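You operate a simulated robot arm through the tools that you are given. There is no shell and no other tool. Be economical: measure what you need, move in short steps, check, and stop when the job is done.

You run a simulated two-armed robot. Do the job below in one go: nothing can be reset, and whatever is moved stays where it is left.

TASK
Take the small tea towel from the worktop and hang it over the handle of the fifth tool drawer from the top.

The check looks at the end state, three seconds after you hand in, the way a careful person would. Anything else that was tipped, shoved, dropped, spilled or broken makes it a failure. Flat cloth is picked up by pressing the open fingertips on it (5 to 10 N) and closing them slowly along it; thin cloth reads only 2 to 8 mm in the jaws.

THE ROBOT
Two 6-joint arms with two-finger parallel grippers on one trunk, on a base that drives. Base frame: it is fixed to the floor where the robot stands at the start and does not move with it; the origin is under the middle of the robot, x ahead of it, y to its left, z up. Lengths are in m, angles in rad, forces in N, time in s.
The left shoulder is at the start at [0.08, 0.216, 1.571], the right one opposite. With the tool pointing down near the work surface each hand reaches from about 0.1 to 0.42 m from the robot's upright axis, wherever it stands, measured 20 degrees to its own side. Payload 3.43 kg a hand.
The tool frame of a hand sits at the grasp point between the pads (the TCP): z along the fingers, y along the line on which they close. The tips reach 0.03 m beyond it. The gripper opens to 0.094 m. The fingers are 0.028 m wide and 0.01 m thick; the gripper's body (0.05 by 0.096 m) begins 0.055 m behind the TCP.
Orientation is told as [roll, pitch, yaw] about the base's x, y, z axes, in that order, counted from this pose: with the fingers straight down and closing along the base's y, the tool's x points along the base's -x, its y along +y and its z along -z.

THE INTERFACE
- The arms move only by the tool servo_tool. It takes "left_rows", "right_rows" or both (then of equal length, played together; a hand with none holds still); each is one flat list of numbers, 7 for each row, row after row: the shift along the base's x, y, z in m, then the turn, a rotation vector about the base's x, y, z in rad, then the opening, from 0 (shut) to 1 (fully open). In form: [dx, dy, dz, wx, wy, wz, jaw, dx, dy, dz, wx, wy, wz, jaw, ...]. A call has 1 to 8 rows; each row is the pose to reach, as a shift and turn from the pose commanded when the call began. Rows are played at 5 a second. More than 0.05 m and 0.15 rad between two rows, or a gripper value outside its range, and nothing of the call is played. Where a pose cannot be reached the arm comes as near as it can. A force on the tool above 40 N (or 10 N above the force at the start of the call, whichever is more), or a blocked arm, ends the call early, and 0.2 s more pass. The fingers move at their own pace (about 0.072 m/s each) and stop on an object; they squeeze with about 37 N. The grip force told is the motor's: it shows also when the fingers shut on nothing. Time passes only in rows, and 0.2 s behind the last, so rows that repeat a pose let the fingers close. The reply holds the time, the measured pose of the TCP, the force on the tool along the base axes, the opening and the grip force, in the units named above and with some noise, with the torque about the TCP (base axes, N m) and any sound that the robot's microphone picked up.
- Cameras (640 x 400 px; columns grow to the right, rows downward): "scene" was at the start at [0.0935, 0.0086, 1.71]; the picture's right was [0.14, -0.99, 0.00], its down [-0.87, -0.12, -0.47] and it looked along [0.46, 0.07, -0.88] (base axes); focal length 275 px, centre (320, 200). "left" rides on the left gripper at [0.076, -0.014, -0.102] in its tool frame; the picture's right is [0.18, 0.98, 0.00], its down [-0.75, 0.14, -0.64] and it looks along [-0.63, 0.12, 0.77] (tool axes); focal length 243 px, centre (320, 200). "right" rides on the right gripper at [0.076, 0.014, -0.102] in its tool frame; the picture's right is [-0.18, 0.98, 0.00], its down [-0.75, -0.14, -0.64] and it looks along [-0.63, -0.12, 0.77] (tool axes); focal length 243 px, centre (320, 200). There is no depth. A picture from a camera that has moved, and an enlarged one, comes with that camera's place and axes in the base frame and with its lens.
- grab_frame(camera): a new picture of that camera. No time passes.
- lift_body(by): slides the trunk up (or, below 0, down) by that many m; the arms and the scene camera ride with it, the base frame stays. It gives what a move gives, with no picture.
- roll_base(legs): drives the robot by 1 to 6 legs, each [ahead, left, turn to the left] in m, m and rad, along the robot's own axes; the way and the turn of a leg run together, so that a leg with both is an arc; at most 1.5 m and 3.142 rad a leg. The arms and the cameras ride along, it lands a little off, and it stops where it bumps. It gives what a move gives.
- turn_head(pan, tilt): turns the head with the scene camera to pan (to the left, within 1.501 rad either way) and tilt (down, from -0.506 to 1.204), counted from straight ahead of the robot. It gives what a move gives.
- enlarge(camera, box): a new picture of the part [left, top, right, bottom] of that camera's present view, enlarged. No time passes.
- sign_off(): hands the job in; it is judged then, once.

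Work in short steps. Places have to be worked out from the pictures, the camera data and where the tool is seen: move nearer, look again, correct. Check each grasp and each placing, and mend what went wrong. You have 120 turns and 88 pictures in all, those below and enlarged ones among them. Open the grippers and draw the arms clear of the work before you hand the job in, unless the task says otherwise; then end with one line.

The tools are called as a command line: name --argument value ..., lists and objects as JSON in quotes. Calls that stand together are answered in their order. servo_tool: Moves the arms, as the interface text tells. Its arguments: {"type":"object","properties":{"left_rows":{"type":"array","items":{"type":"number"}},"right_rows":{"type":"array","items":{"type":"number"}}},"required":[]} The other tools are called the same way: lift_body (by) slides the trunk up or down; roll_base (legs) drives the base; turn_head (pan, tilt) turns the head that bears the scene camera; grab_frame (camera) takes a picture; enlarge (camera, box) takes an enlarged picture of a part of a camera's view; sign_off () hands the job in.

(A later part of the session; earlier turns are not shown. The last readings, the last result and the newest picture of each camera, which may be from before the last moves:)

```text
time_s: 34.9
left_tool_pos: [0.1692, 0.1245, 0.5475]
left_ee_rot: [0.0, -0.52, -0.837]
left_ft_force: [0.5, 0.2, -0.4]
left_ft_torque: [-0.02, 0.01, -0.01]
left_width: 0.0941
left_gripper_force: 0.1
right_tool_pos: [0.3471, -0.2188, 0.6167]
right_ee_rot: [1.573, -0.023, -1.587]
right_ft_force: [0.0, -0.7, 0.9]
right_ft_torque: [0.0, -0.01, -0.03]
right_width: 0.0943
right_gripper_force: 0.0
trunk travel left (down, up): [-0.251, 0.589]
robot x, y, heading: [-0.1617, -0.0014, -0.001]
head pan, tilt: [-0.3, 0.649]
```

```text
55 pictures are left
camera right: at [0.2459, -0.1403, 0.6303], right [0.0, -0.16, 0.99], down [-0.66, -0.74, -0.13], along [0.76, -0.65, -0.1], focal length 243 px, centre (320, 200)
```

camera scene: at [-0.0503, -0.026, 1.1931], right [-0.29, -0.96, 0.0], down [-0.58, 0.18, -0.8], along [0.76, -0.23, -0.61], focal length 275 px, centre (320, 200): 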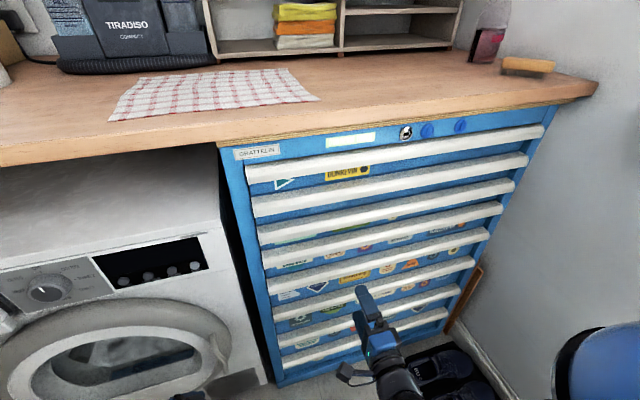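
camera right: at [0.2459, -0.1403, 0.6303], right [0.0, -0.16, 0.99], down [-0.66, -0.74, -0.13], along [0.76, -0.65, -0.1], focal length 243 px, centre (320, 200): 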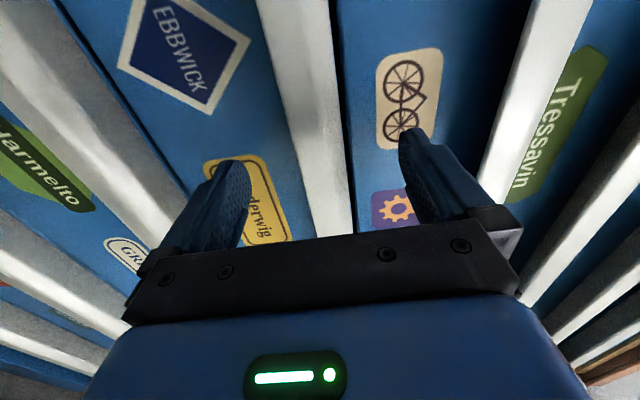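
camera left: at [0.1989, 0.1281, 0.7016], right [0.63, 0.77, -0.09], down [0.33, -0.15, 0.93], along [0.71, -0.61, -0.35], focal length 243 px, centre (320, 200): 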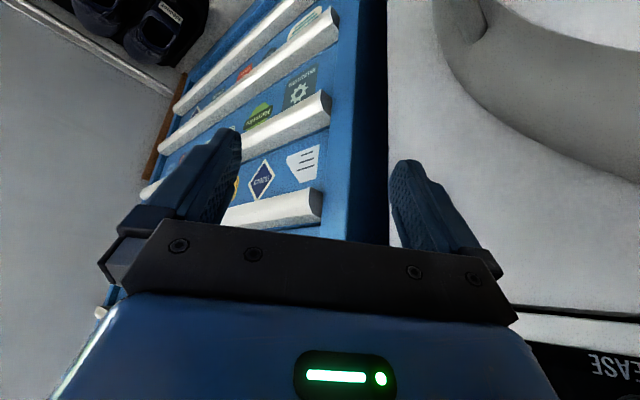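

Bar 5 lies between the open fingers, no contact yet. I go 12 mm further and close.

servo_tool --right_rows '[0.012, 0, 0, 0, 0, 0, 1, 0.012, 0, 0, 0, 0, 0, 0.5, 0.012, 0, 0, 0, 0, 0, 0.3, 0.012, 0, 0, 0, 0, 0, 0, 0.012, 0, 0, 0, 0, 0, 0, 0.012, 0, 0, 0, 0, 0, 0]'

grab_frame --camera "right"

```text
time_s: 36.3
left_tool_pos: [0.1687, 0.1233, 0.5478]
left_ee_rot: [0.0, -0.521, -0.838]
left_ft_force: [-0.1, -0.5, -0.1]
left_ft_torque: [-0.02, -0.03, -0.03]
left_width: 0.0939
left_gripper_force: 0.0
right_tool_pos: [0.3598, -0.2188, 0.6193]
right_ee_rot: [1.577, -0.02, -1.589]
right_ft_force: [3.2, -2.0, 10.5]
right_ft_torque: [1.24, -0.02, 0.14]
right_width: 0.0309
right_gripper_force: 44.9
trunk travel left (down, up): [-0.251, 0.589]
robot x, y, heading: [-0.1611, -0.003, 0.002]
head pan, tilt: [-0.3, 0.649]
```

```text
54 pictures are left
camera right: at [0.257, -0.1396, 0.6323], right [-0.01, -0.16, 0.99], down [-0.65, -0.74, -0.13], along [0.76, -0.65, -0.1], focal length 243 px, centre (320, 200)
```

right: 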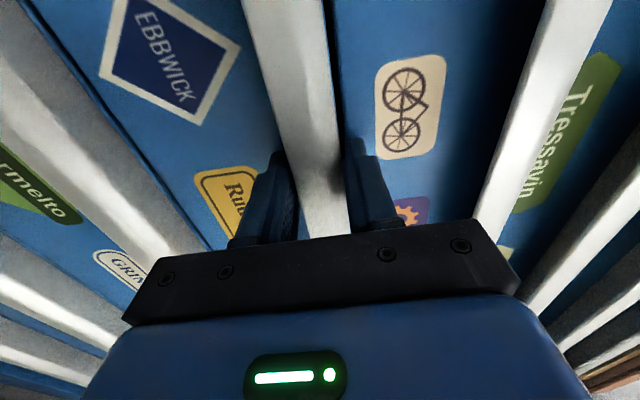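

Gripped at 31 mm width. I pull gently back in small steps.

servo_tool --right_rows '[-0.01, 0, 0, 0, 0, 0, 0, -0.02, 0, 0, 0, 0, 0, 0, -0.03, 0, 0, 0, 0, 0, 0, -0.04, 0, 0, 0, 0, 0, 0]'

grab_frame --camera "right"

```text
time_s: 37.3
left_tool_pos: [0.1676, 0.1247, 0.5491]
left_ee_rot: [-0.001, -0.522, -0.837]
left_ft_force: [0.5, -0.3, -0.1]
left_ft_torque: [-0.02, -0.01, 0.01]
left_width: 0.0938
left_gripper_force: 0.1
right_tool_pos: [0.3174, -0.2186, 0.6194]
right_ee_rot: [1.578, -0.022, -1.588]
right_ft_force: [-1.9, 8.5, 20.9]
right_ft_torque: [1.11, -0.01, 0.03]
right_width: 0.0308
right_gripper_force: 45.0
trunk travel left (down, up): [-0.251, 0.589]
robot x, y, heading: [-0.164, -0.0003, 0.001]
head pan, tilt: [-0.3, 0.649]
```

```text
53 pictures are left
camera right: at [0.2155, -0.1397, 0.632], right [-0.01, -0.16, 0.99], down [-0.65, -0.75, -0.13], along [0.76, -0.65, -0.1], focal length 243 px, centre (320, 200)
```

right: 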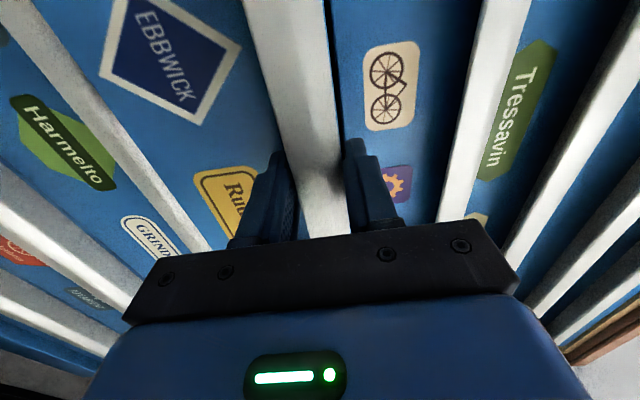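

The drawer slides. I pull it to about 13 cm open.

servo_tool --right_rows '[-0.02, 0, 0, 0, 0, 0, 0, -0.04, 0, 0, 0, 0, 0, 0, -0.06, 0, 0, 0, 0, 0, 0, -0.08, 0, 0, 0, 0, 0, 0, -0.095, 0, 0, 0, 0, 0, 0, -0.095, 0, 0, 0, 0, 0, 0]'

grab_frame --camera "scene"

```text
time_s: 38.7
left_tool_pos: [0.1682, 0.1247, 0.5472]
left_ee_rot: [0.0, -0.525, -0.835]
left_ft_force: [-0.4, -0.2, -0.6]
left_ft_torque: [-0.03, 0.01, 0.0]
left_width: 0.0939
left_gripper_force: 0.1
right_tool_pos: [0.222, -0.2174, 0.6192]
right_ee_rot: [1.577, -0.025, -1.588]
right_ft_force: [-2.7, 22.1, 22.1]
right_ft_torque: [0.93, 0.01, 0.35]
right_width: 0.0312
right_gripper_force: 44.8
trunk travel left (down, up): [-0.251, 0.589]
robot x, y, heading: [-0.1658, -0.0022, 0.004]
head pan, tilt: [-0.3, 0.649]
```

```text
52 pictures are left
camera scene: at [-0.0536, -0.0229, 1.1935], right [-0.29, -0.96, 0.0], down [-0.58, 0.17, -0.8], along [0.76, -0.23, -0.6], focal length 275 px, centre (320, 200)
```

scene: 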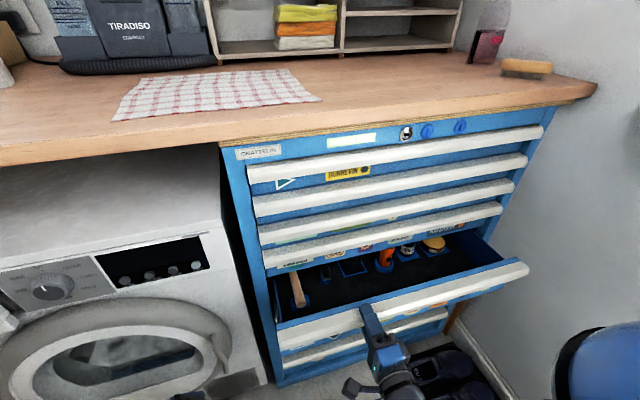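

The drawer is open, with tools inside. I release the handle and draw back, then inspect the inside.

servo_tool --right_rows '[0, 0, 0, 0, 0, 0, 0.5, 0, 0, 0, 0, 0, 0, 1, 0, 0, 0, 0, 0, 0, 1, -0.03, 0, 0, 0, 0, 0, 1, -0.06, 0, 0, 0, 0, 0, 1]'

roll_base --legs '[[-0.15, 0, 0]]'

enlarge --camera "scene" --box '[220, 140, 540, 340]'

```text
time_s: 39.9
left_tool_pos: [0.1695, 0.1242, 0.5481]
left_ee_rot: [-0.001, -0.52, -0.837]
left_ft_force: [0.1, 0.3, -0.4]
left_ft_torque: [-0.01, 0.03, 0.0]
left_width: 0.0942
left_gripper_force: 0.1
right_tool_pos: [0.1641, -0.2199, 0.6167]
right_ee_rot: [1.574, -0.023, -1.59]
right_ft_force: [-0.2, 0.8, 0.1]
right_ft_torque: [0.0, 0.0, -0.01]
right_width: 0.0939
right_gripper_force: 0.1
trunk travel left (down, up): [-0.251, 0.589]
robot x, y, heading: [-0.161, 0.0011, 0.002]
head pan, tilt: [-0.3, 0.649]
```

```text
time_s: 41.2
left_tool_pos: [0.02, 0.1234, 0.5477]
left_ee_rot: [0.001, -0.52, -0.835]
left_ft_force: [-0.3, -0.5, -0.7]
left_ft_torque: [0.03, -0.02, 0.05]
left_width: 0.094
left_gripper_force: 0.1
right_tool_pos: [0.0145, -0.2202, 0.6173]
right_ee_rot: [1.575, -0.022, -1.587]
right_ft_force: [-0.6, 0.2, 0.1]
right_ft_torque: [-0.01, -0.02, -0.01]
right_width: 0.0941
right_gripper_force: 0.0
trunk travel left (down, up): [-0.251, 0.589]
robot x, y, heading: [-0.3145, -0.0015, 0.007]
head pan, tilt: [-0.3, 0.649]
```

```text
2.00 times, centred on (380, 240) of scene
camera zoom: at [-0.2018, -0.0265, 1.1934], right [-0.29, -0.96, 0.0], down [-0.58, 0.18, -0.8], along [0.76, -0.23, -0.6], focal length 550 px, centre (200, 120)
```

zoom: 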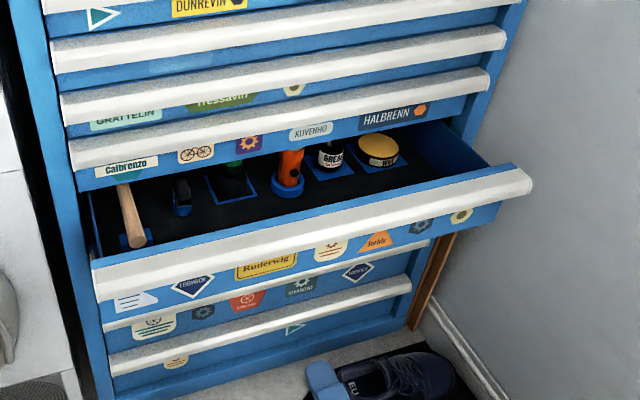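

The drawer holds small tools, with a free strip right behind its front. Now I raise the trunk and reorient the hands to point down for the towel.

servo_tool --right_rows '[0, 0, 0, -0.14, 0, 0, 1, 0, 0, 0, -0.28, 0, 0, 1, 0, 0, 0, -0.42, 0, 0, 1, 0, 0, 0, -0.56, 0, 0, 1, 0, 0, 0, -0.7, 0, 0, 1, 0, 0, 0, -0.84, 0, 0, 1, 0, 0, 0, -0.98, 0, 0, 1, 0, 0, 0, -1.12, 0, 0, 1]' --left_rows '[0, 0, 0, 0, 0, 0.1, 1, 0, 0, 0, 0, 0, 0.2, 1, 0, 0, 0, 0, 0, 0.3, 1, 0, 0, 0, 0, 0, 0.4, 1, 0, 0, 0, 0, 0, 0.5, 1, 0, 0, 0, 0, 0, 0.6, 1, 0, 0, 0, 0, 0, 0.72, 1, 0, 0, 0, 0, 0, 0.84, 1]'

servo_tool --right_rows '[0, 0, 0, -0.15, 0, 0, 1, 0, 0, 0, -0.3, 0, 0, 1, 0, 0, 0, -0.45, 0, 0, 1, 0, 0, 0, -0.45, 0, 0, 1]'

lift_body --by 0.5

```text
time_s: 43.0
left_tool_pos: [0.0235, 0.1223, 0.5435]
left_ee_rot: [-0.001, -0.52, 0.006]
left_ft_force: [-0.6, 0.0, -0.5]
left_ft_torque: [-0.04, -0.04, 0.0]
left_width: 0.0943
left_gripper_force: 0.1
left hand out of reach, approached as far as the arm can: row 1, 2, 3, 4, 5, 6, 7, 8
right_tool_pos: [0.0154, -0.2207, 0.6159]
right_ee_rot: [1.609, -1.144, -1.61]
right_ft_force: [0.5, -0.1, 0.5]
right_ft_torque: [-0.01, -0.01, 0.02]
right_width: 0.0939
right_gripper_force: 0.0
trunk travel left (down, up): [-0.251, 0.589]
robot x, y, heading: [-0.3143, -0.003, 0.01]
head pan, tilt: [-0.3, 0.649]
```

```text
time_s: 44.0
left_tool_pos: [0.0236, 0.1212, 0.5445]
left_ee_rot: [-0.001, -0.522, 0.006]
left_ft_force: [-0.1, -0.3, 0.3]
left_ft_torque: [-0.04, -0.01, 0.02]
left_width: 0.0939
left_gripper_force: 0.2
right_tool_pos: [0.0147, -0.22, 0.6165]
right_ee_rot: [-2.209, -1.541, 2.21]
right_ft_force: [0.7, 0.7, 0.7]
right_ft_torque: [-0.02, -0.01, -0.02]
right_width: 0.0944
right_gripper_force: 0.1
trunk travel left (down, up): [-0.251, 0.589]
robot x, y, heading: [-0.3124, -0.0013, 0.005]
head pan, tilt: [-0.3, 0.649]
```

```text
refused: 0.5 is not a number from -0.4 to 0.4
```

lift_body --by 0.4

servo_tool --right_rows '[0, 0, 0, 0, 0.14, 0, 1, 0, 0, 0, 0, 0.28, 0, 1, 0, 0, 0, 0, 0.42, 0, 1, 0, 0, 0, 0, 0.56, 0, 1, 0, 0, 0, 0, 0.7, 0, 1, 0, 0, 0, 0, 0.84, 0, 1, 0, 0, 0, 0, 0.98, 0, 1, 0, 0, 0, 0, 1.12, 0, 1]' --left_rows '[0, 0, 0, 0, 0.13, 0, 1, 0, 0, 0, 0, 0.26, 0, 1, 0, 0, 0, 0, 0.39, 0, 1, 0, 0, 0, 0, 0.52, 0, 1, 0, 0, 0, 0, 0.52, 0, 1, 0, 0, 0, 0, 0.52, 0, 1, 0, 0, 0, 0, 0.52, 0, 1, 0, 0, 0, 0, 0.52, 0, 1]'

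servo_tool --right_rows '[0, 0, 0, 0, 0.14, 0, 1, 0, 0, 0, 0, 0.28, 0, 1, 0, 0, 0, 0, 0.42, 0, 1, 0, 0, 0, 0, 0.42, 0, 1]'

lift_body --by 0.15

```text
time_s: 47.9
left_tool_pos: [0.0233, 0.1218, 0.9435]
left_ee_rot: [-0.001, -0.52, 0.004]
left_ft_force: [-0.3, 0.6, 0.0]
left_ft_torque: [0.02, 0.01, 0.02]
left_width: 0.0943
left_gripper_force: 0.0
right_tool_pos: [0.0154, -0.2207, 1.0166]
right_ee_rot: [-2.247, -1.543, 2.249]
right_ft_force: [0.6, 0.0, -0.6]
right_ft_torque: [0.0, 0.02, 0.01]
right_width: 0.0942
right_gripper_force: 0.1
trunk travel left (down, up): [-0.651, 0.189]
robot x, y, heading: [-0.3136, 0.0021, 0.004]
head pan, tilt: [-0.3, 0.649]
```

```text
time_s: 49.7
left_tool_pos: [0.0149, 0.1241, 0.8536]
left_ee_rot: [0.002, -0.004, 0.005]
left_ft_force: [0.1, -0.3, 0.4]
left_ft_torque: [0.01, 0.03, 0.0]
left_width: 0.0938
left_gripper_force: 0.1
left hand out of reach, approached as far as the arm can: row 2, 3, 4, 5, 6, 7, 8
right_tool_pos: [0.068, -0.2885, 0.9866]
right_ee_rot: [0.068, -0.487, 0.02]
right_ft_force: [0.1, -0.6, -0.7]
right_ft_torque: [-0.01, 0.0, -0.02]
right_width: 0.094
right_gripper_force: 0.1
right hand out of reach, approached as far as the arm can: row 1, 2, 3, 4, 5, 6, 7, 8
trunk travel left (down, up): [-0.651, 0.189]
robot x, y, heading: [-0.3125, -0.0023, 0.003]
head pan, tilt: [-0.3, 0.649]
```

```text
time_s: 50.7
left_tool_pos: [0.0161, 0.1256, 0.8544]
left_ee_rot: [0.001, -0.002, 0.004]
left_ft_force: [-0.5, -0.2, 0.2]
left_ft_torque: [0.05, 0.03, 0.04]
left_width: 0.0941
left_gripper_force: 0.0
right_tool_pos: [0.066, -0.2873, 0.8855]
right_ee_rot: [0.204, -0.168, 0.009]
right_ft_force: [-0.1, 0.3, -0.3]
right_ft_torque: [0.0, -0.01, -0.03]
right_width: 0.094
right_gripper_force: 0.1
right hand out of reach, approached as far as the arm can: row 1, 2, 3, 4
trunk travel left (down, up): [-0.651, 0.189]
robot x, y, heading: [-0.3124, 0.0002, 0.004]
head pan, tilt: [-0.3, 0.649]
```

```text
time_s: 52.4
left_tool_pos: [0.0155, 0.1265, 1.0052]
left_ee_rot: [0.001, -0.002, 0.004]
left_ft_force: [0.2, 0.2, 0.2]
left_ft_torque: [-0.01, 0.02, -0.07]
left_width: 0.094
left_gripper_force: 0.1
right_tool_pos: [0.0647, -0.2848, 1.0368]
right_ee_rot: [0.201, -0.171, 0.01]
right_ft_force: [0.4, 1.0, 0.4]
right_ft_torque: [-0.01, 0.0, -0.01]
right_width: 0.094
right_gripper_force: 0.0
trunk travel left (down, up): [-0.801, 0.039]
robot x, y, heading: [-0.3134, 0.0012, 0.007]
head pan, tilt: [-0.3, 0.649]
```

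I straighten the right hand and raise both hands to clear the worktop height (tips above ~1.1).

lift_body --by 0.035

servo_tool --right_rows '[0.0, 0.03, 0.03, -0.07, 0.05, 0, 1, -0.01, 0.07, 0.06, -0.14, 0.11, 0, 1, -0.02, 0.11, 0.08, -0.2, 0.17, 0, 1, -0.03, 0.15, 0.09, -0.2, 0.17, 0, 1, -0.03, 0.16, 0.09, -0.2, 0.17, 0, 1]' --left_rows '[0.01, 0, 0.03, 0, 0, 0, 1, 0.02, 0, 0.06, 0, 0, 0, 1, 0.02, 0, 0.09, 0, 0, 0, 1, 0.02, 0, 0.12, 0, 0, 0, 1, 0.02, 0, 0.12, 0, 0, 0, 1]'

turn_head --pan 0 --tilt 0.9

```text
time_s: 53.2
left_tool_pos: [0.0153, 0.1253, 1.0398]
left_ee_rot: [0.001, -0.004, 0.003]
left_ft_force: [0.7, 0.3, -0.1]
left_ft_torque: [-0.02, 0.03, -0.02]
left_width: 0.0939
left_gripper_force: 0.0
right_tool_pos: [0.064, -0.286, 1.0707]
right_ee_rot: [0.202, -0.171, 0.009]
right_ft_force: [-0.1, 0.2, 0.5]
right_ft_torque: [0.0, 0.0, 0.05]
right_width: 0.094
right_gripper_force: 0.2
trunk travel left (down, up): [-0.836, 0.004]
robot x, y, heading: [-0.3147, 0.0008, 0.008]
head pan, tilt: [-0.3, 0.649]
```

```text
refused: row 2 steps farther than a row can; nothing moved
```

```text
time_s: 54.0
left_tool_pos: [0.0145, 0.126, 1.0394]
left_ee_rot: [0.001, -0.003, 0.002]
left_ft_force: [0.0, 0.4, 0.8]
left_ft_torque: [0.0, 0.0, -0.02]
left_width: 0.0936
left_gripper_force: 0.0
right_tool_pos: [0.0652, -0.2854, 1.0711]
right_ee_rot: [0.203, -0.171, 0.008]
right_ft_force: [-0.6, 0.3, -0.7]
right_ft_torque: [-0.02, 0.0, 0.01]
right_width: 0.0941
right_gripper_force: 0.1
trunk travel left (down, up): [-0.836, 0.004]
robot x, y, heading: [-0.31, 0.0007, 0.003]
head pan, tilt: [0.0, 0.901]
```

servo_tool --right_rows '[0.0, 0.02, 0.02, -0.05, 0.05, 0, 1, -0.01, 0.05, 0.04, -0.1, 0.1, 0, 1, -0.02, 0.08, 0.06, -0.15, 0.14, 0, 1, -0.03, 0.11, 0.08, -0.2, 0.17, 0, 1, -0.03, 0.14, 0.09, -0.2, 0.17, 0, 1, -0.03, 0.165, 0.09, -0.2, 0.17, 0, 1]' --left_rows '[0.01, 0, 0.03, 0, 0, 0, 1, 0.02, 0, 0.06, 0, 0, 0, 1, 0.02, 0, 0.09, 0, 0, 0, 1, 0.02, 0, 0.12, 0, 0, 0, 1, 0.02, 0, 0.12, 0, 0, 0, 1, 0.02, 0, 0.12, 0, 0, 0, 1]'

grab_frame --camera "scene"

```text
time_s: 55.4
left_tool_pos: [0.0143, 0.1256, 1.0399]
left_ee_rot: [0.002, -0.004, 0.003]
left_ft_force: [-0.5, 0.2, -0.2]
left_ft_torque: [0.03, -0.02, 0.02]
left_width: 0.0942
left_gripper_force: 0.0
left hand out of reach, approached as far as the arm can: row 1, 2, 3, 4, 5, 6
right_tool_pos: [-0.0177, -0.2123, 1.0623]
right_ee_rot: [0.241, -0.075, 0.018]
right_ft_force: [-0.3, 0.4, -0.1]
right_ft_torque: [0.03, 0.0, 0.0]
right_width: 0.0942
right_gripper_force: 0.1
right hand out of reach, approached as far as the arm can: row 1, 2, 3, 4, 5, 6
trunk travel left (down, up): [-0.836, 0.004]
robot x, y, heading: [-0.3166, -0.0029, 0.003]
head pan, tilt: [0.0, 0.901]
```

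```text
50 pictures are left
camera scene: at [-0.2086, -0.0003, 1.7578], right [0.0, -1.0, 0.0], down [-0.78, 0.0, -0.62], along [0.62, 0.0, -0.78], focal length 275 px, centre (320, 200)
```

scene: 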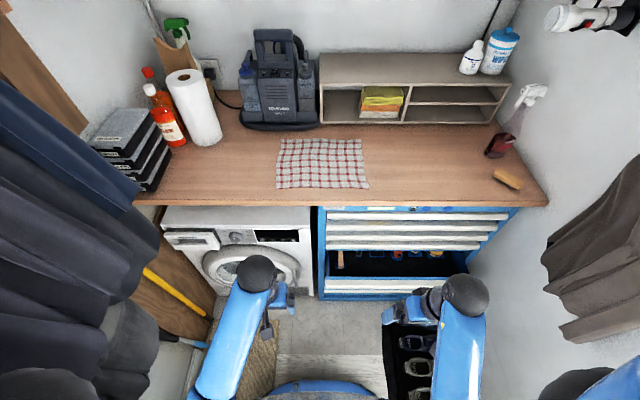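

Hands can't go higher this close to the body (elbow fold limit), so I extend outward while rising.

servo_tool --left_rows '[0.03, 0, 0, 0, 0, 0, 1, 0.06, 0, 0.01, 0, 0, 0, 1, 0.09, 0, 0.03, 0, 0, 0, 1, 0.1, 0, 0.06, 0, 0, 0, 1, 0.1, 0, 0.08, 0, 0, 0, 1]' --right_rows '[0.04, 0, 0, 0, 0, 0, 1, 0.07, 0.02, 0, -0.08, 0.04, 0, 1, 0.1, 0.04, 0.02, -0.16, 0.08, 0, 1, 0.13, 0.06, 0.04, -0.24, 0.08, -0.02, 1, 0.13, 0.09, 0.06, -0.24, 0.08, -0.02, 1]'

```text
time_s: 56.6
left_tool_pos: [0.1209, 0.1215, 1.0443]
left_ee_rot: [0.002, -0.008, 0.002]
left_ft_force: [0.1, -0.2, -0.5]
left_ft_torque: [0.0, -0.01, 0.02]
left_width: 0.094
left_gripper_force: 0.1
left hand out of reach, approached as far as the arm can: row 2, 3, 4, 5
right_tool_pos: [0.0924, -0.2394, 1.0465]
right_ee_rot: [0.248, -0.054, 0.013]
right_ft_force: [-0.1, 0.5, 0.0]
right_ft_torque: [-0.03, 0.01, -0.01]
right_width: 0.094
right_gripper_force: 0.1
right hand out of reach, approached as far as the arm can: row 1, 2, 3, 4, 5
trunk travel left (down, up): [-0.836, 0.004]
robot x, y, heading: [-0.311, -0.0022, 0.003]
head pan, tilt: [0.0, 0.901]
```

Straight-down tops out at z≈1.045, so I tilt the tools forward ~0.45 rad, which allows higher hand poses.

servo_tool --left_rows '[0, 0, 0, 0, -0.12, 0, 1, 0.0, 0, 0.01, 0, -0.24, 0, 1, 0.0, 0, 0.03, 0, -0.36, 0, 1, 0.01, -0.005, 0.06, 0, -0.45, 0, 1, 0.015, -0.01, 0.09, 0, -0.45, 0, 1, 0.015, -0.01, 0.11, 0, -0.45, 0, 1, 0.015, -0.01, 0.11, 0, -0.45, 0, 1]' --right_rows '[0, 0, 0, 0, -0.12, 0, 1, 0, 0.01, 0.01, -0.05, -0.24, 0, 1, 0.01, 0.03, 0.03, -0.1, -0.34, 0, 1, 0.02, 0.06, 0.05, -0.15, -0.4, 0, 1, 0.03, 0.09, 0.07, -0.2, -0.4, 0, 1, 0.04, 0.12, 0.09, -0.25, -0.4, 0, 1, 0.04, 0.13, 0.105, -0.25, -0.4, 0, 1]'

servo_tool --left_rows '[0, 0, 0, 0, 0, 0, 1]'

```text
time_s: 58.2
left_tool_pos: [0.1363, 0.116, 1.1536]
left_ee_rot: [-0.003, -0.453, 0.005]
left_ft_force: [0.0, -0.4, 0.5]
left_ft_torque: [-0.01, -0.03, -0.02]
left_width: 0.094
left_gripper_force: 0.0
right_tool_pos: [0.1195, -0.2377, 1.1571]
right_ee_rot: [0.155, -0.457, 0.037]
right_ft_force: [-0.8, -0.4, 0.3]
right_ft_torque: [-0.02, -0.03, 0.0]
right_width: 0.094
right_gripper_force: 0.0
right hand out of reach, approached as far as the arm can: row 2, 3, 4, 5, 6, 7
trunk travel left (down, up): [-0.836, 0.004]
robot x, y, heading: [-0.3153, -0.0003, 0.008]
head pan, tilt: [0.0, 0.901]
```

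```text
time_s: 58.6
left_tool_pos: [0.1351, 0.1165, 1.1547]
left_ee_rot: [-0.004, -0.453, 0.002]
left_ft_force: [0.7, 0.2, -0.5]
left_ft_torque: [-0.01, 0.04, 0.01]
left_width: 0.0939
left_gripper_force: 0.0
right_tool_pos: [0.1184, -0.2379, 1.1577]
right_ee_rot: [0.157, -0.459, 0.039]
right_ft_force: [-0.2, -0.5, 0.0]
right_ft_torque: [0.02, 0.02, 0.0]
right_width: 0.0938
right_gripper_force: 0.1
trunk travel left (down, up): [-0.836, 0.004]
robot x, y, heading: [-0.3136, 0.001, 0.005]
head pan, tilt: [0.0, 0.901]
```

Left is good. I bring the right hand's roll and y in step by step.

servo_tool --right_rows '[0.01, 0.03, 0, 0, 0, 0, 1, 0.02, 0.06, 0, -0.04, 0, 0, 1, 0.02, 0.09, 0, -0.08, 0, 0, 1, 0.02, 0.12, 0, -0.12, 0, -0.03, 1, 0.02, 0.125, 0, -0.16, 0, -0.04, 1, 0.02, 0.125, 0, -0.16, 0, -0.04, 1]'

grab_frame --camera "scene"

```text
time_s: 60.0
left_tool_pos: [0.1355, 0.1164, 1.1542]
left_ee_rot: [-0.002, -0.453, 0.003]
left_ft_force: [-0.4, -0.7, 0.8]
left_ft_torque: [-0.02, 0.02, -0.05]
left_width: 0.094
left_gripper_force: 0.1
right_tool_pos: [0.13, -0.2303, 1.1566]
right_ee_rot: [0.159, -0.461, 0.059]
right_ft_force: [0.1, -0.3, 0.1]
right_ft_torque: [0.0, -0.03, 0.01]
right_width: 0.0939
right_gripper_force: 0.0
right hand out of reach, approached as far as the arm can: row 1, 2, 3, 4, 5, 6
trunk travel left (down, up): [-0.836, 0.004]
robot x, y, heading: [-0.3156, -0.0004, 0.001]
head pan, tilt: [0.0, 0.901]
```

```text
49 pictures are left
camera scene: at [-0.2075, -0.0009, 1.7577], right [0.0, -1.0, 0.0], down [-0.78, 0.0, -0.62], along [0.62, 0.0, -0.78], focal length 275 px, centre (320, 200)
```

scene: 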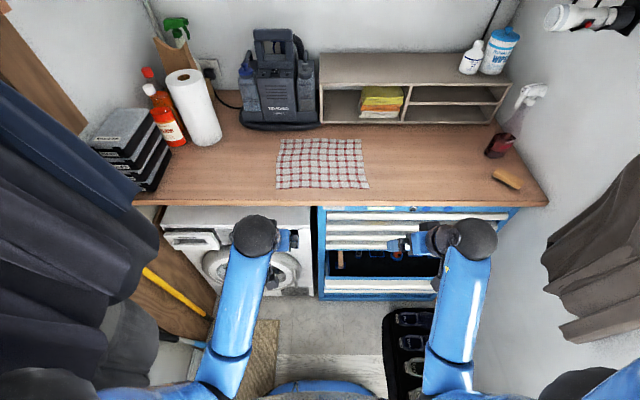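

The right wrist seems stuck in an awkward configuration; I send it back toward its original start pose (lower, straight down).

servo_tool --right_rows '[-0.02, 0, -0.04, 0, 0.1, 0, 1, -0.04, 0, -0.08, 0, 0.2, 0, 1, -0.06, 0.01, -0.12, -0.04, 0.3, -0.02, 1, -0.08, 0.02, -0.16, -0.08, 0.4, -0.04, 1, -0.1, 0.03, -0.2, -0.12, 0.46, -0.06, 1, -0.1, 0.03, -0.2, -0.16, 0.46, -0.06, 1, -0.1, 0.03, -0.2, -0.16, 0.46, -0.06, 1]'

```text
time_s: 61.6
left_tool_pos: [0.1351, 0.1153, 1.1542]
left_ee_rot: [-0.002, -0.455, 0.004]
left_ft_force: [-0.8, 0.0, -0.1]
left_ft_torque: [0.0, -0.02, -0.01]
left_width: 0.094
left_gripper_force: 0.0
right_tool_pos: [0.033, -0.204, 0.9732]
right_ee_rot: [0.275, -0.024, 0.022]
right_ft_force: [0.0, -0.8, -0.2]
right_ft_torque: [-0.01, -0.01, -0.03]
right_width: 0.094
right_gripper_force: 0.0
right hand out of reach, approached as far as the arm can: row 1, 2, 3, 4, 5, 6, 7
trunk travel left (down, up): [-0.836, 0.004]
robot x, y, heading: [-0.3108, 0.0021, 0.004]
head pan, tilt: [0.0, 0.901]
```

The right wrist is on a flipped branch. I lower the trunk, tip the right tool back to horizontal where it can unwind, and bring it down again.

lift_body --by -0.39

servo_tool --right_rows '[0.0, 0, 0.01, 0, -0.14, 0, 1, 0, 0, 0.02, 0, -0.28, 0, 1, 0, 0, 0.03, 0, -0.42, 0, 1, 0, 0, 0.04, 0, -0.56, 0, 1, 0, 0, 0.05, 0, -0.7, 0, 1, 0.0, 0, 0.06, 0, -0.84, 0, 1, 0.0, 0, 0.07, 0, -0.98, 0, 1, 0, 0, 0.08, 0, -1.12, 0, 1]'

servo_tool --right_rows '[0, 0, 0, 0, -0.12, 0, 1, 0, 0, 0, 0, -0.24, 0, 1, 0, 0, 0, 0, -0.36, 0, 1, 0, 0, 0, 0, -0.36, 0, 1]'

```text
time_s: 65.4
left_tool_pos: [0.1339, 0.1162, 0.765]
left_ee_rot: [-0.003, -0.454, 0.002]
left_ft_force: [0.1, 0.2, -0.2]
left_ft_torque: [-0.01, 0.03, 0.0]
left_width: 0.094
left_gripper_force: 0.0
right_tool_pos: [0.0328, -0.2043, 0.5847]
right_ee_rot: [0.275, -0.026, 0.023]
right_ft_force: [-0.2, -0.1, -0.1]
right_ft_torque: [-0.02, -0.02, -0.02]
right_width: 0.0939
right_gripper_force: 0.0
trunk travel left (down, up): [-0.446, 0.394]
robot x, y, heading: [-0.3115, -0.0029, 0.001]
head pan, tilt: [0.0, 0.901]
```

```text
time_s: 67.2
left_tool_pos: [0.134, 0.1165, 0.7656]
left_ee_rot: [-0.002, -0.454, 0.005]
left_ft_force: [-0.9, -1.0, -0.5]
left_ft_torque: [0.0, 0.02, 0.04]
left_width: 0.0939
left_gripper_force: 0.1
right_tool_pos: [0.0875, -0.1776, 0.705]
right_ee_rot: [-0.002, -1.252, 0.433]
right_ft_force: [-0.1, -0.2, 0.8]
right_ft_torque: [-0.04, 0.01, 0.02]
right_width: 0.0941
right_gripper_force: 0.1
trunk travel left (down, up): [-0.446, 0.394]
robot x, y, heading: [-0.3105, -0.0005, 0.006]
head pan, tilt: [0.0, 0.901]
stopped in row 8 (right hand): the arm was blocked; the commanded pose is now the measured one
```

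```text
time_s: 68.2
left_tool_pos: [0.1352, 0.1152, 0.7648]
left_ee_rot: [-0.002, -0.453, 0.005]
left_ft_force: [0.3, 0.2, -0.1]
left_ft_torque: [0.0, -0.01, 0.01]
left_width: 0.0938
left_gripper_force: 0.1
right_tool_pos: [0.0878, -0.1738, 0.703]
right_ee_rot: [-1.662, -1.423, 2.081]
right_ft_force: [-0.9, 0.4, 0.1]
right_ft_torque: [0.02, -0.02, -0.04]
right_width: 0.0938
right_gripper_force: 0.1
trunk travel left (down, up): [-0.446, 0.394]
robot x, y, heading: [-0.3107, 0.0003, 0.006]
head pan, tilt: [0.0, 0.901]
```

Orientation is horizontal again with ~0.4 residual twist. I test un-twisting it and pitching down in this lower position.

servo_tool --right_rows '[0, 0, -0.02, -0.14, 0, 0, 1, 0, -0.01, -0.04, -0.28, 0, 0, 1, 0, -0.02, -0.06, -0.42, 0, 0, 1, 0, -0.03, -0.08, -0.42, 0, 0, 1]'

servo_tool --right_rows '[0, 0, 0, 0, 0.14, 0, 1, 0, 0, 0, 0, 0.28, 0, 1, 0, 0, 0, 0, 0.42, 0, 1, 0, 0, 0, 0, 0.56, 0, 1]'

```text
time_s: 69.3
left_tool_pos: [0.1346, 0.1169, 0.7641]
left_ee_rot: [-0.002, -0.452, 0.005]
left_ft_force: [-0.1, -0.3, -0.2]
left_ft_torque: [0.02, 0.01, 0.02]
left_width: 0.094
left_gripper_force: 0.1
right_tool_pos: [0.0761, -0.1581, 0.6187]
right_ee_rot: [-1.256, -1.022, 1.838]
right_ft_force: [0.5, -0.1, 0.1]
right_ft_torque: [0.04, 0.03, -0.01]
right_width: 0.0943
right_gripper_force: 0.0
trunk travel left (down, up): [-0.446, 0.394]
robot x, y, heading: [-0.3138, -0.0005, 0.006]
head pan, tilt: [0.0, 0.901]
stopped in row 4 (right hand): the arm was blocked; the commanded pose is now the measured one
```

```text
time_s: 70.3
left_tool_pos: [0.1359, 0.1166, 0.764]
left_ee_rot: [-0.002, -0.453, 0.005]
left_ft_force: [-0.5, 0.0, 0.3]
left_ft_torque: [0.03, -0.01, -0.01]
left_width: 0.0941
left_gripper_force: 0.1
right_tool_pos: [0.0769, -0.1586, 0.6186]
right_ee_rot: [-0.248, -0.918, 0.977]
right_ft_force: [-1.2, 0.0, -0.2]
right_ft_torque: [0.0, -0.02, 0.01]
right_width: 0.0938
right_gripper_force: 0.1
trunk travel left (down, up): [-0.446, 0.394]
robot x, y, heading: [-0.3175, 0.0031, 0.006]
head pan, tilt: [0.0, 0.901]
```

I rotate straight toward the neutral orientation from here (rotation vector ≈ −1.25 rad about the computed axis) and see whether it is reachable.

servo_tool --right_rows '[0, 0, 0, -0.027, 0.109, -0.091, 1, 0, 0, 0, -0.054, 0.218, -0.182, 1, 0, -0.01, 0, -0.081, 0.327, -0.273, 1, 0, -0.02, 0, -0.108, 0.436, -0.364, 1, 0, -0.03, 0, -0.135, 0.545, -0.455, 1, 0, -0.04, 0, -0.162, 0.654, -0.546, 1, 0, -0.04, 0, -0.189, 0.763, -0.637, 1, 0, -0.04, 0, -0.216, 0.872, -0.728, 1]'

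```text
time_s: 72.1
left_tool_pos: [0.1355, 0.1161, 0.7643]
left_ee_rot: [0.0, -0.454, 0.003]
left_ft_force: [0.0, 0.6, 1.2]
left_ft_torque: [0.02, -0.03, -0.02]
left_width: 0.0941
left_gripper_force: 0.1
right_tool_pos: [0.0766, -0.2111, 0.6523]
right_ee_rot: [0.243, -0.118, 0.062]
right_ft_force: [0.4, -0.1, 0.3]
right_ft_torque: [0.01, 0.01, -0.01]
right_width: 0.094
right_gripper_force: 0.0
right hand out of reach, approached as far as the arm can: row 4, 5, 6, 7, 8
trunk travel left (down, up): [-0.446, 0.394]
robot x, y, heading: [-0.3109, -0.001, 0.007]
head pan, tilt: [0.0, 0.901]
```

The right wrist stays on that branch, so I'll do the towel with the left hand alone and keep the right for pushing the drawer. I raise the trunk and park the right hand high.

lift_body --by 0.39

servo_tool --right_rows '[0.0, -0.01, 0.02, 0, -0.1, 0, 1, 0.01, -0.02, 0.04, 0, -0.2, 0, 1, 0.02, -0.03, 0.07, 0, -0.3, 0, 1, 0.03, -0.03, 0.1, 0, -0.35, 0, 1, 0.03, -0.03, 0.13, 0, -0.4, 0, 1, 0.03, -0.03, 0.13, 0, -0.4, 0, 1]'

```text
time_s: 75.8
left_tool_pos: [0.1356, 0.115, 1.1539]
left_ee_rot: [-0.001, -0.454, 0.005]
left_ft_force: [0.0, 0.1, 0.3]
left_ft_torque: [0.0, 0.0, -0.01]
left_width: 0.094
left_gripper_force: 0.1
right_tool_pos: [0.0764, -0.2123, 1.0416]
right_ee_rot: [0.243, -0.124, 0.066]
right_ft_force: [-0.5, 1.0, -0.3]
right_ft_torque: [0.02, -0.04, 0.04]
right_width: 0.0939
right_gripper_force: 0.0
trunk travel left (down, up): [-0.836, 0.004]
robot x, y, heading: [-0.317, -0.0018, 0.012]
head pan, tilt: [0.0, 0.901]
```

```text
time_s: 77.2
left_tool_pos: [0.1353, 0.1169, 1.1541]
left_ee_rot: [-0.001, -0.454, 0.007]
left_ft_force: [1.1, 0.0, 0.4]
left_ft_torque: [0.01, -0.01, 0.01]
left_width: 0.0939
left_gripper_force: 0.0
right_tool_pos: [0.1054, -0.2434, 1.1729]
right_ee_rot: [0.212, -0.524, 0.076]
right_ft_force: [0.7, 0.8, 0.0]
right_ft_torque: [0.01, 0.01, 0.01]
right_width: 0.094
right_gripper_force: 0.1
trunk travel left (down, up): [-0.836, 0.004]
robot x, y, heading: [-0.3126, -0.0011, 0.007]
head pan, tilt: [0.0, 0.901]
```

The right hand moved freely here; I test whether its roll can be removed in this pose.

servo_tool --right_rows '[0.01, 0, 0, -0.1, 0, -0.03, 1, 0.02, 0, 0, -0.2, 0, -0.05, 1, 0.02, 0.03, 0, -0.2, 0.0, -0.05, 1, 0.02, 0.06, 0, -0.2, 0.0, -0.05, 1]'

```text
time_s: 78.2
left_tool_pos: [0.1355, 0.1156, 1.1551]
left_ee_rot: [0.0, -0.455, 0.007]
left_ft_force: [0.8, 0.8, -0.8]
left_ft_torque: [-0.02, 0.01, -0.01]
left_width: 0.094
left_gripper_force: 0.0
right_tool_pos: [0.116, -0.2436, 1.172]
right_ee_rot: [0.107, -0.514, 0.103]
right_ft_force: [1.0, 0.3, 0.7]
right_ft_torque: [0.02, 0.0, -0.02]
right_width: 0.0938
right_gripper_force: 0.0
right hand out of reach, approached as far as the arm can: row 2, 3, 4
trunk travel left (down, up): [-0.836, 0.004]
robot x, y, heading: [-0.3141, -0.0007, 0.008]
head pan, tilt: [0.0, 0.901]
```

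I'll go with the left alone. Left moves to y≈0, then I drive ahead 0.2 m and look.

servo_tool --left_rows '[0, -0.03, 0, 0, 0, 0, 1, 0, -0.06, 0, 0, 0, 0, 1, 0, -0.09, 0, 0, 0, 0, 1, 0, -0.115, 0, 0, 0, 0, 1, 0, -0.115, 0, 0, 0, 0, 1]'

roll_base --legs '[[0.18, 0, 0]]'

grab_frame --camera "left"

grab_frame --camera "scene"

```text
time_s: 79.4
left_tool_pos: [0.132, -0.0003, 1.1561]
left_ee_rot: [-0.003, -0.454, 0.005]
left_ft_force: [0.7, 0.0, -0.7]
left_ft_torque: [0.02, 0.03, 0.03]
left_width: 0.0941
left_gripper_force: 0.1
right_tool_pos: [0.1173, -0.2435, 1.1706]
right_ee_rot: [0.105, -0.514, 0.103]
right_ft_force: [-0.1, 0.0, 0.4]
right_ft_torque: [0.0, -0.02, 0.02]
right_width: 0.0941
right_gripper_force: 0.0
trunk travel left (down, up): [-0.836, 0.004]
robot x, y, heading: [-0.3146, -0.0032, 0.004]
head pan, tilt: [0.0, 0.901]
```

```text
time_s: 80.9
left_tool_pos: [0.3078, 0.0001, 1.1558]
left_ee_rot: [-0.002, -0.458, 0.003]
left_ft_force: [-1.3, 0.5, -0.5]
left_ft_torque: [-0.01, -0.04, -0.02]
left_width: 0.0943
left_gripper_force: 0.0
right_tool_pos: [0.2908, -0.2428, 1.1725]
right_ee_rot: [0.105, -0.519, 0.102]
right_ft_force: [0.1, -0.2, -0.2]
right_ft_torque: [-0.01, 0.0, 0.0]
right_width: 0.094
right_gripper_force: 0.1
trunk travel left (down, up): [-0.836, 0.004]
robot x, y, heading: [-0.1407, 0.0008, 0.003]
head pan, tilt: [0.0, 0.901]
```

```text
48 pictures are left
camera left: at [0.1937, -0.0152, 1.2147], right [-0.17, 0.98, -0.08], down [0.39, 0.14, 0.91], along [0.9, 0.12, -0.41], focal length 243 px, centre (320, 200)
```

left: 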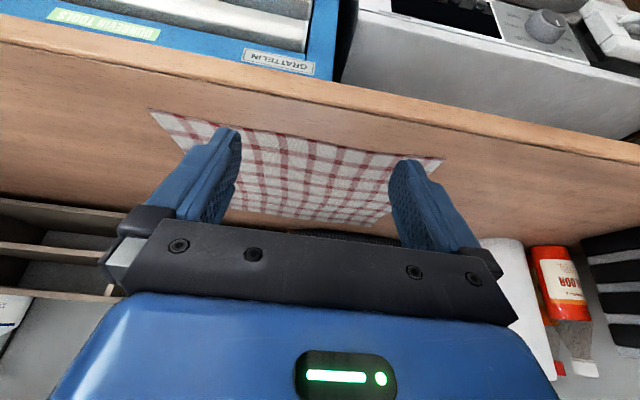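

```text
47 pictures are left
camera scene: at [-0.0356, -0.0002, 1.7582], right [0.0, -1.0, 0.0], down [-0.78, 0.0, -0.62], along [0.62, 0.0, -0.78], focal length 275 px, centre (320, 200)
```

scene: 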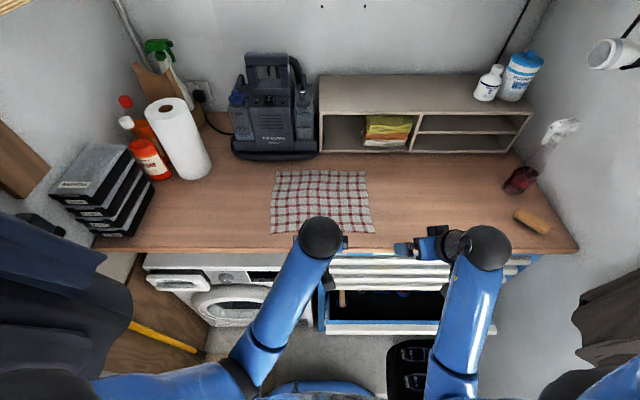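

Towel edge estimate confirmed (near edge x≈0.405). I drive another 0.1 m.

roll_base --legs '[[0.1, 0, 0]]'

grab_frame --camera "left"

```text
time_s: 82.1
left_tool_pos: [0.3994, -0.0011, 1.1582]
left_ee_rot: [-0.001, -0.461, -0.001]
left_ft_force: [-0.5, 0.0, -0.3]
left_ft_torque: [0.03, -0.05, 0.02]
left_width: 0.0938
left_gripper_force: 0.1
right_tool_pos: [0.3813, -0.2442, 1.1749]
right_ee_rot: [0.105, -0.523, 0.101]
right_ft_force: [-0.7, -0.1, -0.1]
right_ft_torque: [-0.02, -0.04, 0.01]
right_width: 0.0943
right_gripper_force: 0.1
trunk travel left (down, up): [-0.836, 0.004]
robot x, y, heading: [-0.0388, -0.0012, 0.002]
head pan, tilt: [0.0, 0.901]
```

```text
46 pictures are left
camera left: at [0.2858, -0.0158, 1.2161], right [-0.16, 0.98, -0.08], down [0.39, 0.14, 0.91], along [0.91, 0.12, -0.41], focal length 243 px, centre (320, 200)
```

left: 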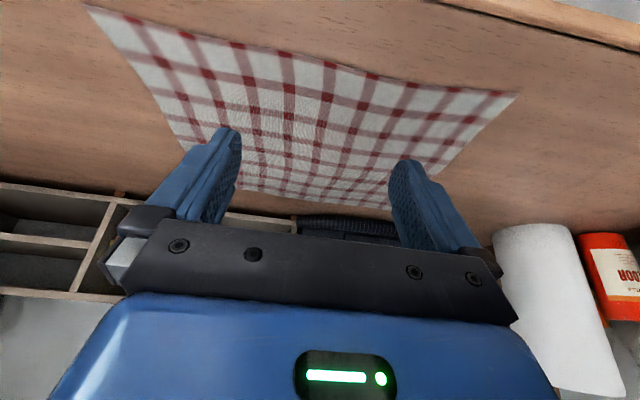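

I lower the left hand over the near edge to just above the cloth, jaws open.

servo_tool --left_rows '[0.01, 0, -0.03, 0, 0, 0, 1, 0.02, 0, -0.05, 0, 0, 0, 1, 0.02, 0, -0.065, 0, 0, 0, 1, 0.02, 0, -0.065, 0, 0, 0, 1]'

grab_frame --camera "left"

```text
time_s: 83.1
left_tool_pos: [0.4293, 0.0, 1.0894]
left_ee_rot: [-0.003, -0.449, 0.001]
left_ft_force: [-0.1, 0.2, -0.1]
left_ft_torque: [-0.02, 0.01, -0.01]
left_width: 0.094
left_gripper_force: 0.0
right_tool_pos: [0.3924, -0.2444, 1.1696]
right_ee_rot: [0.108, -0.513, 0.098]
right_ft_force: [1.1, 0.4, -0.9]
right_ft_torque: [0.03, 0.0, 0.05]
right_width: 0.0941
right_gripper_force: 0.1
trunk travel left (down, up): [-0.836, 0.004]
robot x, y, heading: [-0.038, -0.003, 0.002]
head pan, tilt: [0.0, 0.901]
```

```text
45 pictures are left
camera left: at [0.3165, -0.016, 1.1476], right [-0.17, 0.98, -0.08], down [0.4, 0.14, 0.91], along [0.9, 0.12, -0.42], focal length 243 px, centre (320, 200)
```

left: 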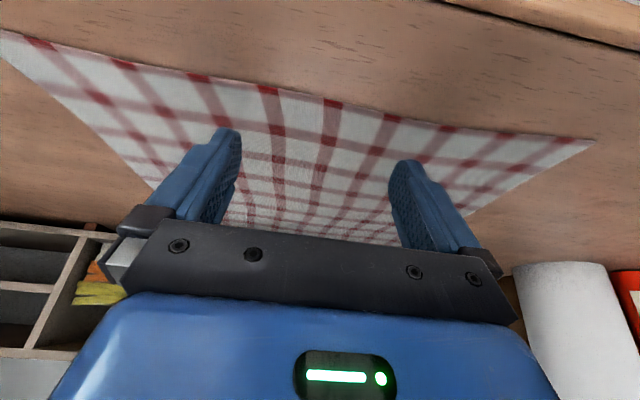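

Tips are ~2 cm inside the edge and ~1 cm above. I lower in small steps to contact.

servo_tool --left_rows '[-0.008, 0, -0.004, 0, 0, 0, 1, -0.008, 0, -0.007, 0, 0, 0, 1, -0.008, 0, -0.009, 0, 0, 0, 1, -0.008, 0, -0.011, 0, 0, 0, 1]'

```text
time_s: 84.1
left_tool_pos: [0.4185, -0.0009, 1.0804]
left_ee_rot: [-0.002, -0.457, -0.002]
left_ft_force: [0.4, 0.5, 5.9]
left_ft_torque: [0.18, -0.1, -0.04]
left_width: 0.0942
left_gripper_force: 0.1
right_tool_pos: [0.3888, -0.2435, 1.1711]
right_ee_rot: [0.106, -0.515, 0.101]
right_ft_force: [-1.1, -0.4, 0.2]
right_ft_torque: [0.03, -0.03, -0.02]
right_width: 0.094
right_gripper_force: 0.1
trunk travel left (down, up): [-0.836, 0.004]
robot x, y, heading: [-0.0397, 0.0003, 0.0]
head pan, tilt: [0.0, 0.901]
```

Contact at ~6 N. I close slowly along the cloth.

servo_tool --left_rows '[0, 0, -0.001, 0, 0, 0, 0.88, 0, 0, -0.001, 0, 0, 0, 0.76, 0, 0, -0.001, 0, 0, 0, 0.64, 0, 0, -0.001, 0, 0, 0, 0.52, 0, 0, -0.001, 0, 0, 0, 0.4, 0, 0, -0.001, 0, 0, 0, 0.28, 0, 0, -0.001, 0, 0, 0, 0.14, 0, 0, -0.001, 0, 0, 0, 0]'

servo_tool --left_rows '[0, 0, 0, 0, 0, 0, 0, 0, 0, 0, 0, 0, 0, 0]'

grab_frame --camera "left"

```text
time_s: 85.9
left_tool_pos: [0.417, -0.0009, 1.0784]
left_ee_rot: [-0.005, -0.459, 0.0]
left_ft_force: [1.2, -1.1, 31.8]
left_ft_torque: [-0.01, -0.05, 0.01]
left_width: 0.0036
left_gripper_force: 37.1
right_tool_pos: [0.3889, -0.2437, 1.1732]
right_ee_rot: [0.106, -0.518, 0.1]
right_ft_force: [0.3, 0.2, 0.1]
right_ft_torque: [0.0, 0.03, 0.01]
right_width: 0.0937
right_gripper_force: 0.1
trunk travel left (down, up): [-0.836, 0.004]
robot x, y, heading: [-0.0384, -0.0003, -0.005]
head pan, tilt: [0.0, 0.901]
```

```text
time_s: 86.5
left_tool_pos: [0.4184, -0.0022, 1.0794]
left_ee_rot: [-0.001, -0.459, 0.002]
left_ft_force: [1.4, -1.0, 32.2]
left_ft_torque: [-0.04, -0.08, 0.03]
left_width: 0.0036
left_gripper_force: 36.4
right_tool_pos: [0.3879, -0.2442, 1.1713]
right_ee_rot: [0.107, -0.516, 0.098]
right_ft_force: [0.3, 0.0, 0.1]
right_ft_torque: [0.0, 0.0, -0.01]
right_width: 0.0939
right_gripper_force: 0.0
trunk travel left (down, up): [-0.836, 0.004]
robot x, y, heading: [-0.0432, -0.0028, 0.005]
head pan, tilt: [0.0, 0.901]
```

```text
44 pictures are left
camera left: at [0.3038, -0.0167, 1.1374], right [-0.16, 0.98, -0.08], down [0.39, 0.14, 0.91], along [0.91, 0.12, -0.41], focal length 243 px, centre (320, 200)
```

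left: 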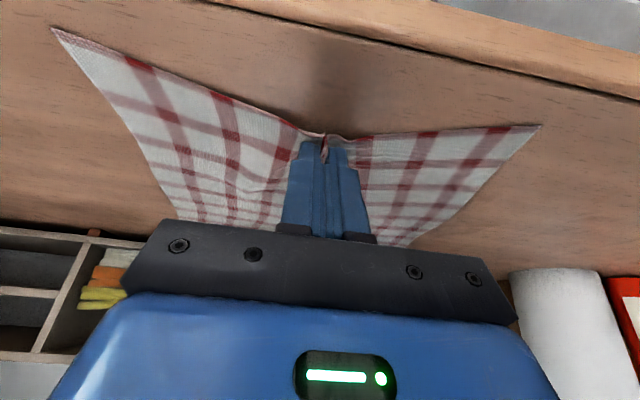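

Cloth pinched (3.6 mm). I lift and check.

servo_tool --left_rows '[0, 0, 0.03, 0, 0, 0, 0, 0, 0, 0.06, 0, 0, 0, 0, 0, 0, 0.09, 0, 0, 0, 0, -0.01, 0, 0.12, 0, 0, 0, 0, -0.01, 0, 0.12, 0, 0, 0, 0]'

grab_frame --camera "scene"

```text
time_s: 87.7
left_tool_pos: [0.4148, -0.0005, 1.1851]
left_ee_rot: [-0.003, -0.458, 0.0]
left_ft_force: [0.1, -0.3, -1.1]
left_ft_torque: [-0.02, -0.01, 0.01]
left_width: 0.0037
left_gripper_force: 37.5
left hand out of reach, approached as far as the arm can: row 4, 5
right_tool_pos: [0.39, -0.2429, 1.1719]
right_ee_rot: [0.107, -0.516, 0.098]
right_ft_force: [-0.5, -1.0, 0.4]
right_ft_torque: [-0.02, 0.01, 0.01]
right_width: 0.0942
right_gripper_force: 0.1
trunk travel left (down, up): [-0.836, 0.004]
robot x, y, heading: [-0.0388, -0.0037, 0.002]
head pan, tilt: [0.0, 0.901]
```

```text
43 pictures are left
camera scene: at [0.0674, -0.0001, 1.7577], right [0.0, -1.0, 0.0], down [-0.78, 0.0, -0.62], along [0.62, 0.0, -0.78], focal length 275 px, centre (320, 200)
```

scene: 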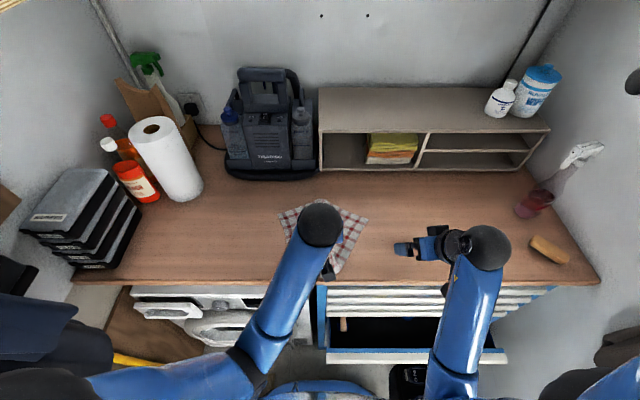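

Towel is in hand. I back away 0.3 m.

roll_base --legs '[[-0.3, 0, 0]]'

grab_frame --camera "scene"

grab_frame --camera "right"

```text
time_s: 89.7
left_tool_pos: [0.1189, -0.0011, 1.1844]
left_ee_rot: [-0.003, -0.453, 0.001]
left_ft_force: [0.4, 0.3, 0.0]
left_ft_torque: [0.05, 0.03, 0.0]
left_width: 0.0036
left_gripper_force: 36.5
right_tool_pos: [0.0942, -0.244, 1.1698]
right_ee_rot: [0.106, -0.513, 0.097]
right_ft_force: [-0.8, -0.9, 0.4]
right_ft_torque: [0.01, 0.03, -0.02]
right_width: 0.094
right_gripper_force: 0.2
trunk travel left (down, up): [-0.836, 0.004]
robot x, y, heading: [-0.3393, -0.0009, 0.003]
head pan, tilt: [0.0, 0.901]
```

```text
42 pictures are left
camera scene: at [-0.2277, -0.0008, 1.7574], right [0.0, -1.0, 0.0], down [-0.79, 0.0, -0.62], along [0.62, 0.0, -0.79], focal length 275 px, centre (320, 200)
```

scene: 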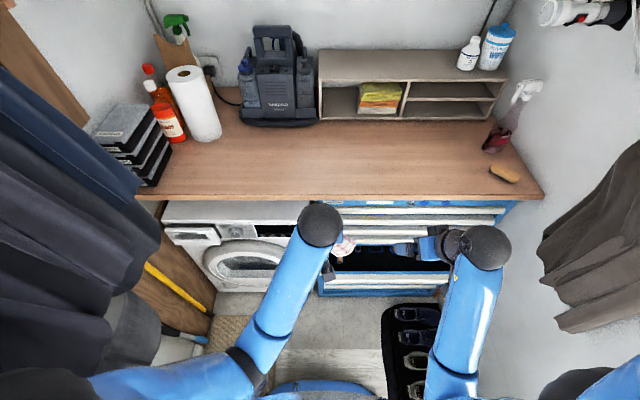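

```text
41 pictures are left
camera right: at [-0.0236, -0.2524, 1.2238], right [0.01, 0.98, 0.18], down [0.37, -0.17, 0.91], along [0.93, 0.06, -0.37], focal length 243 px, centre (320, 200)
```

right: 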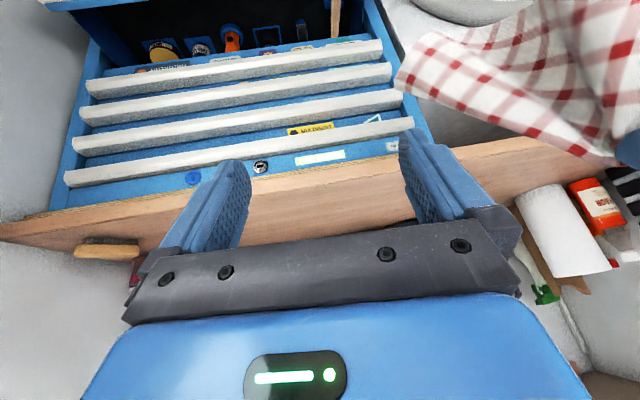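

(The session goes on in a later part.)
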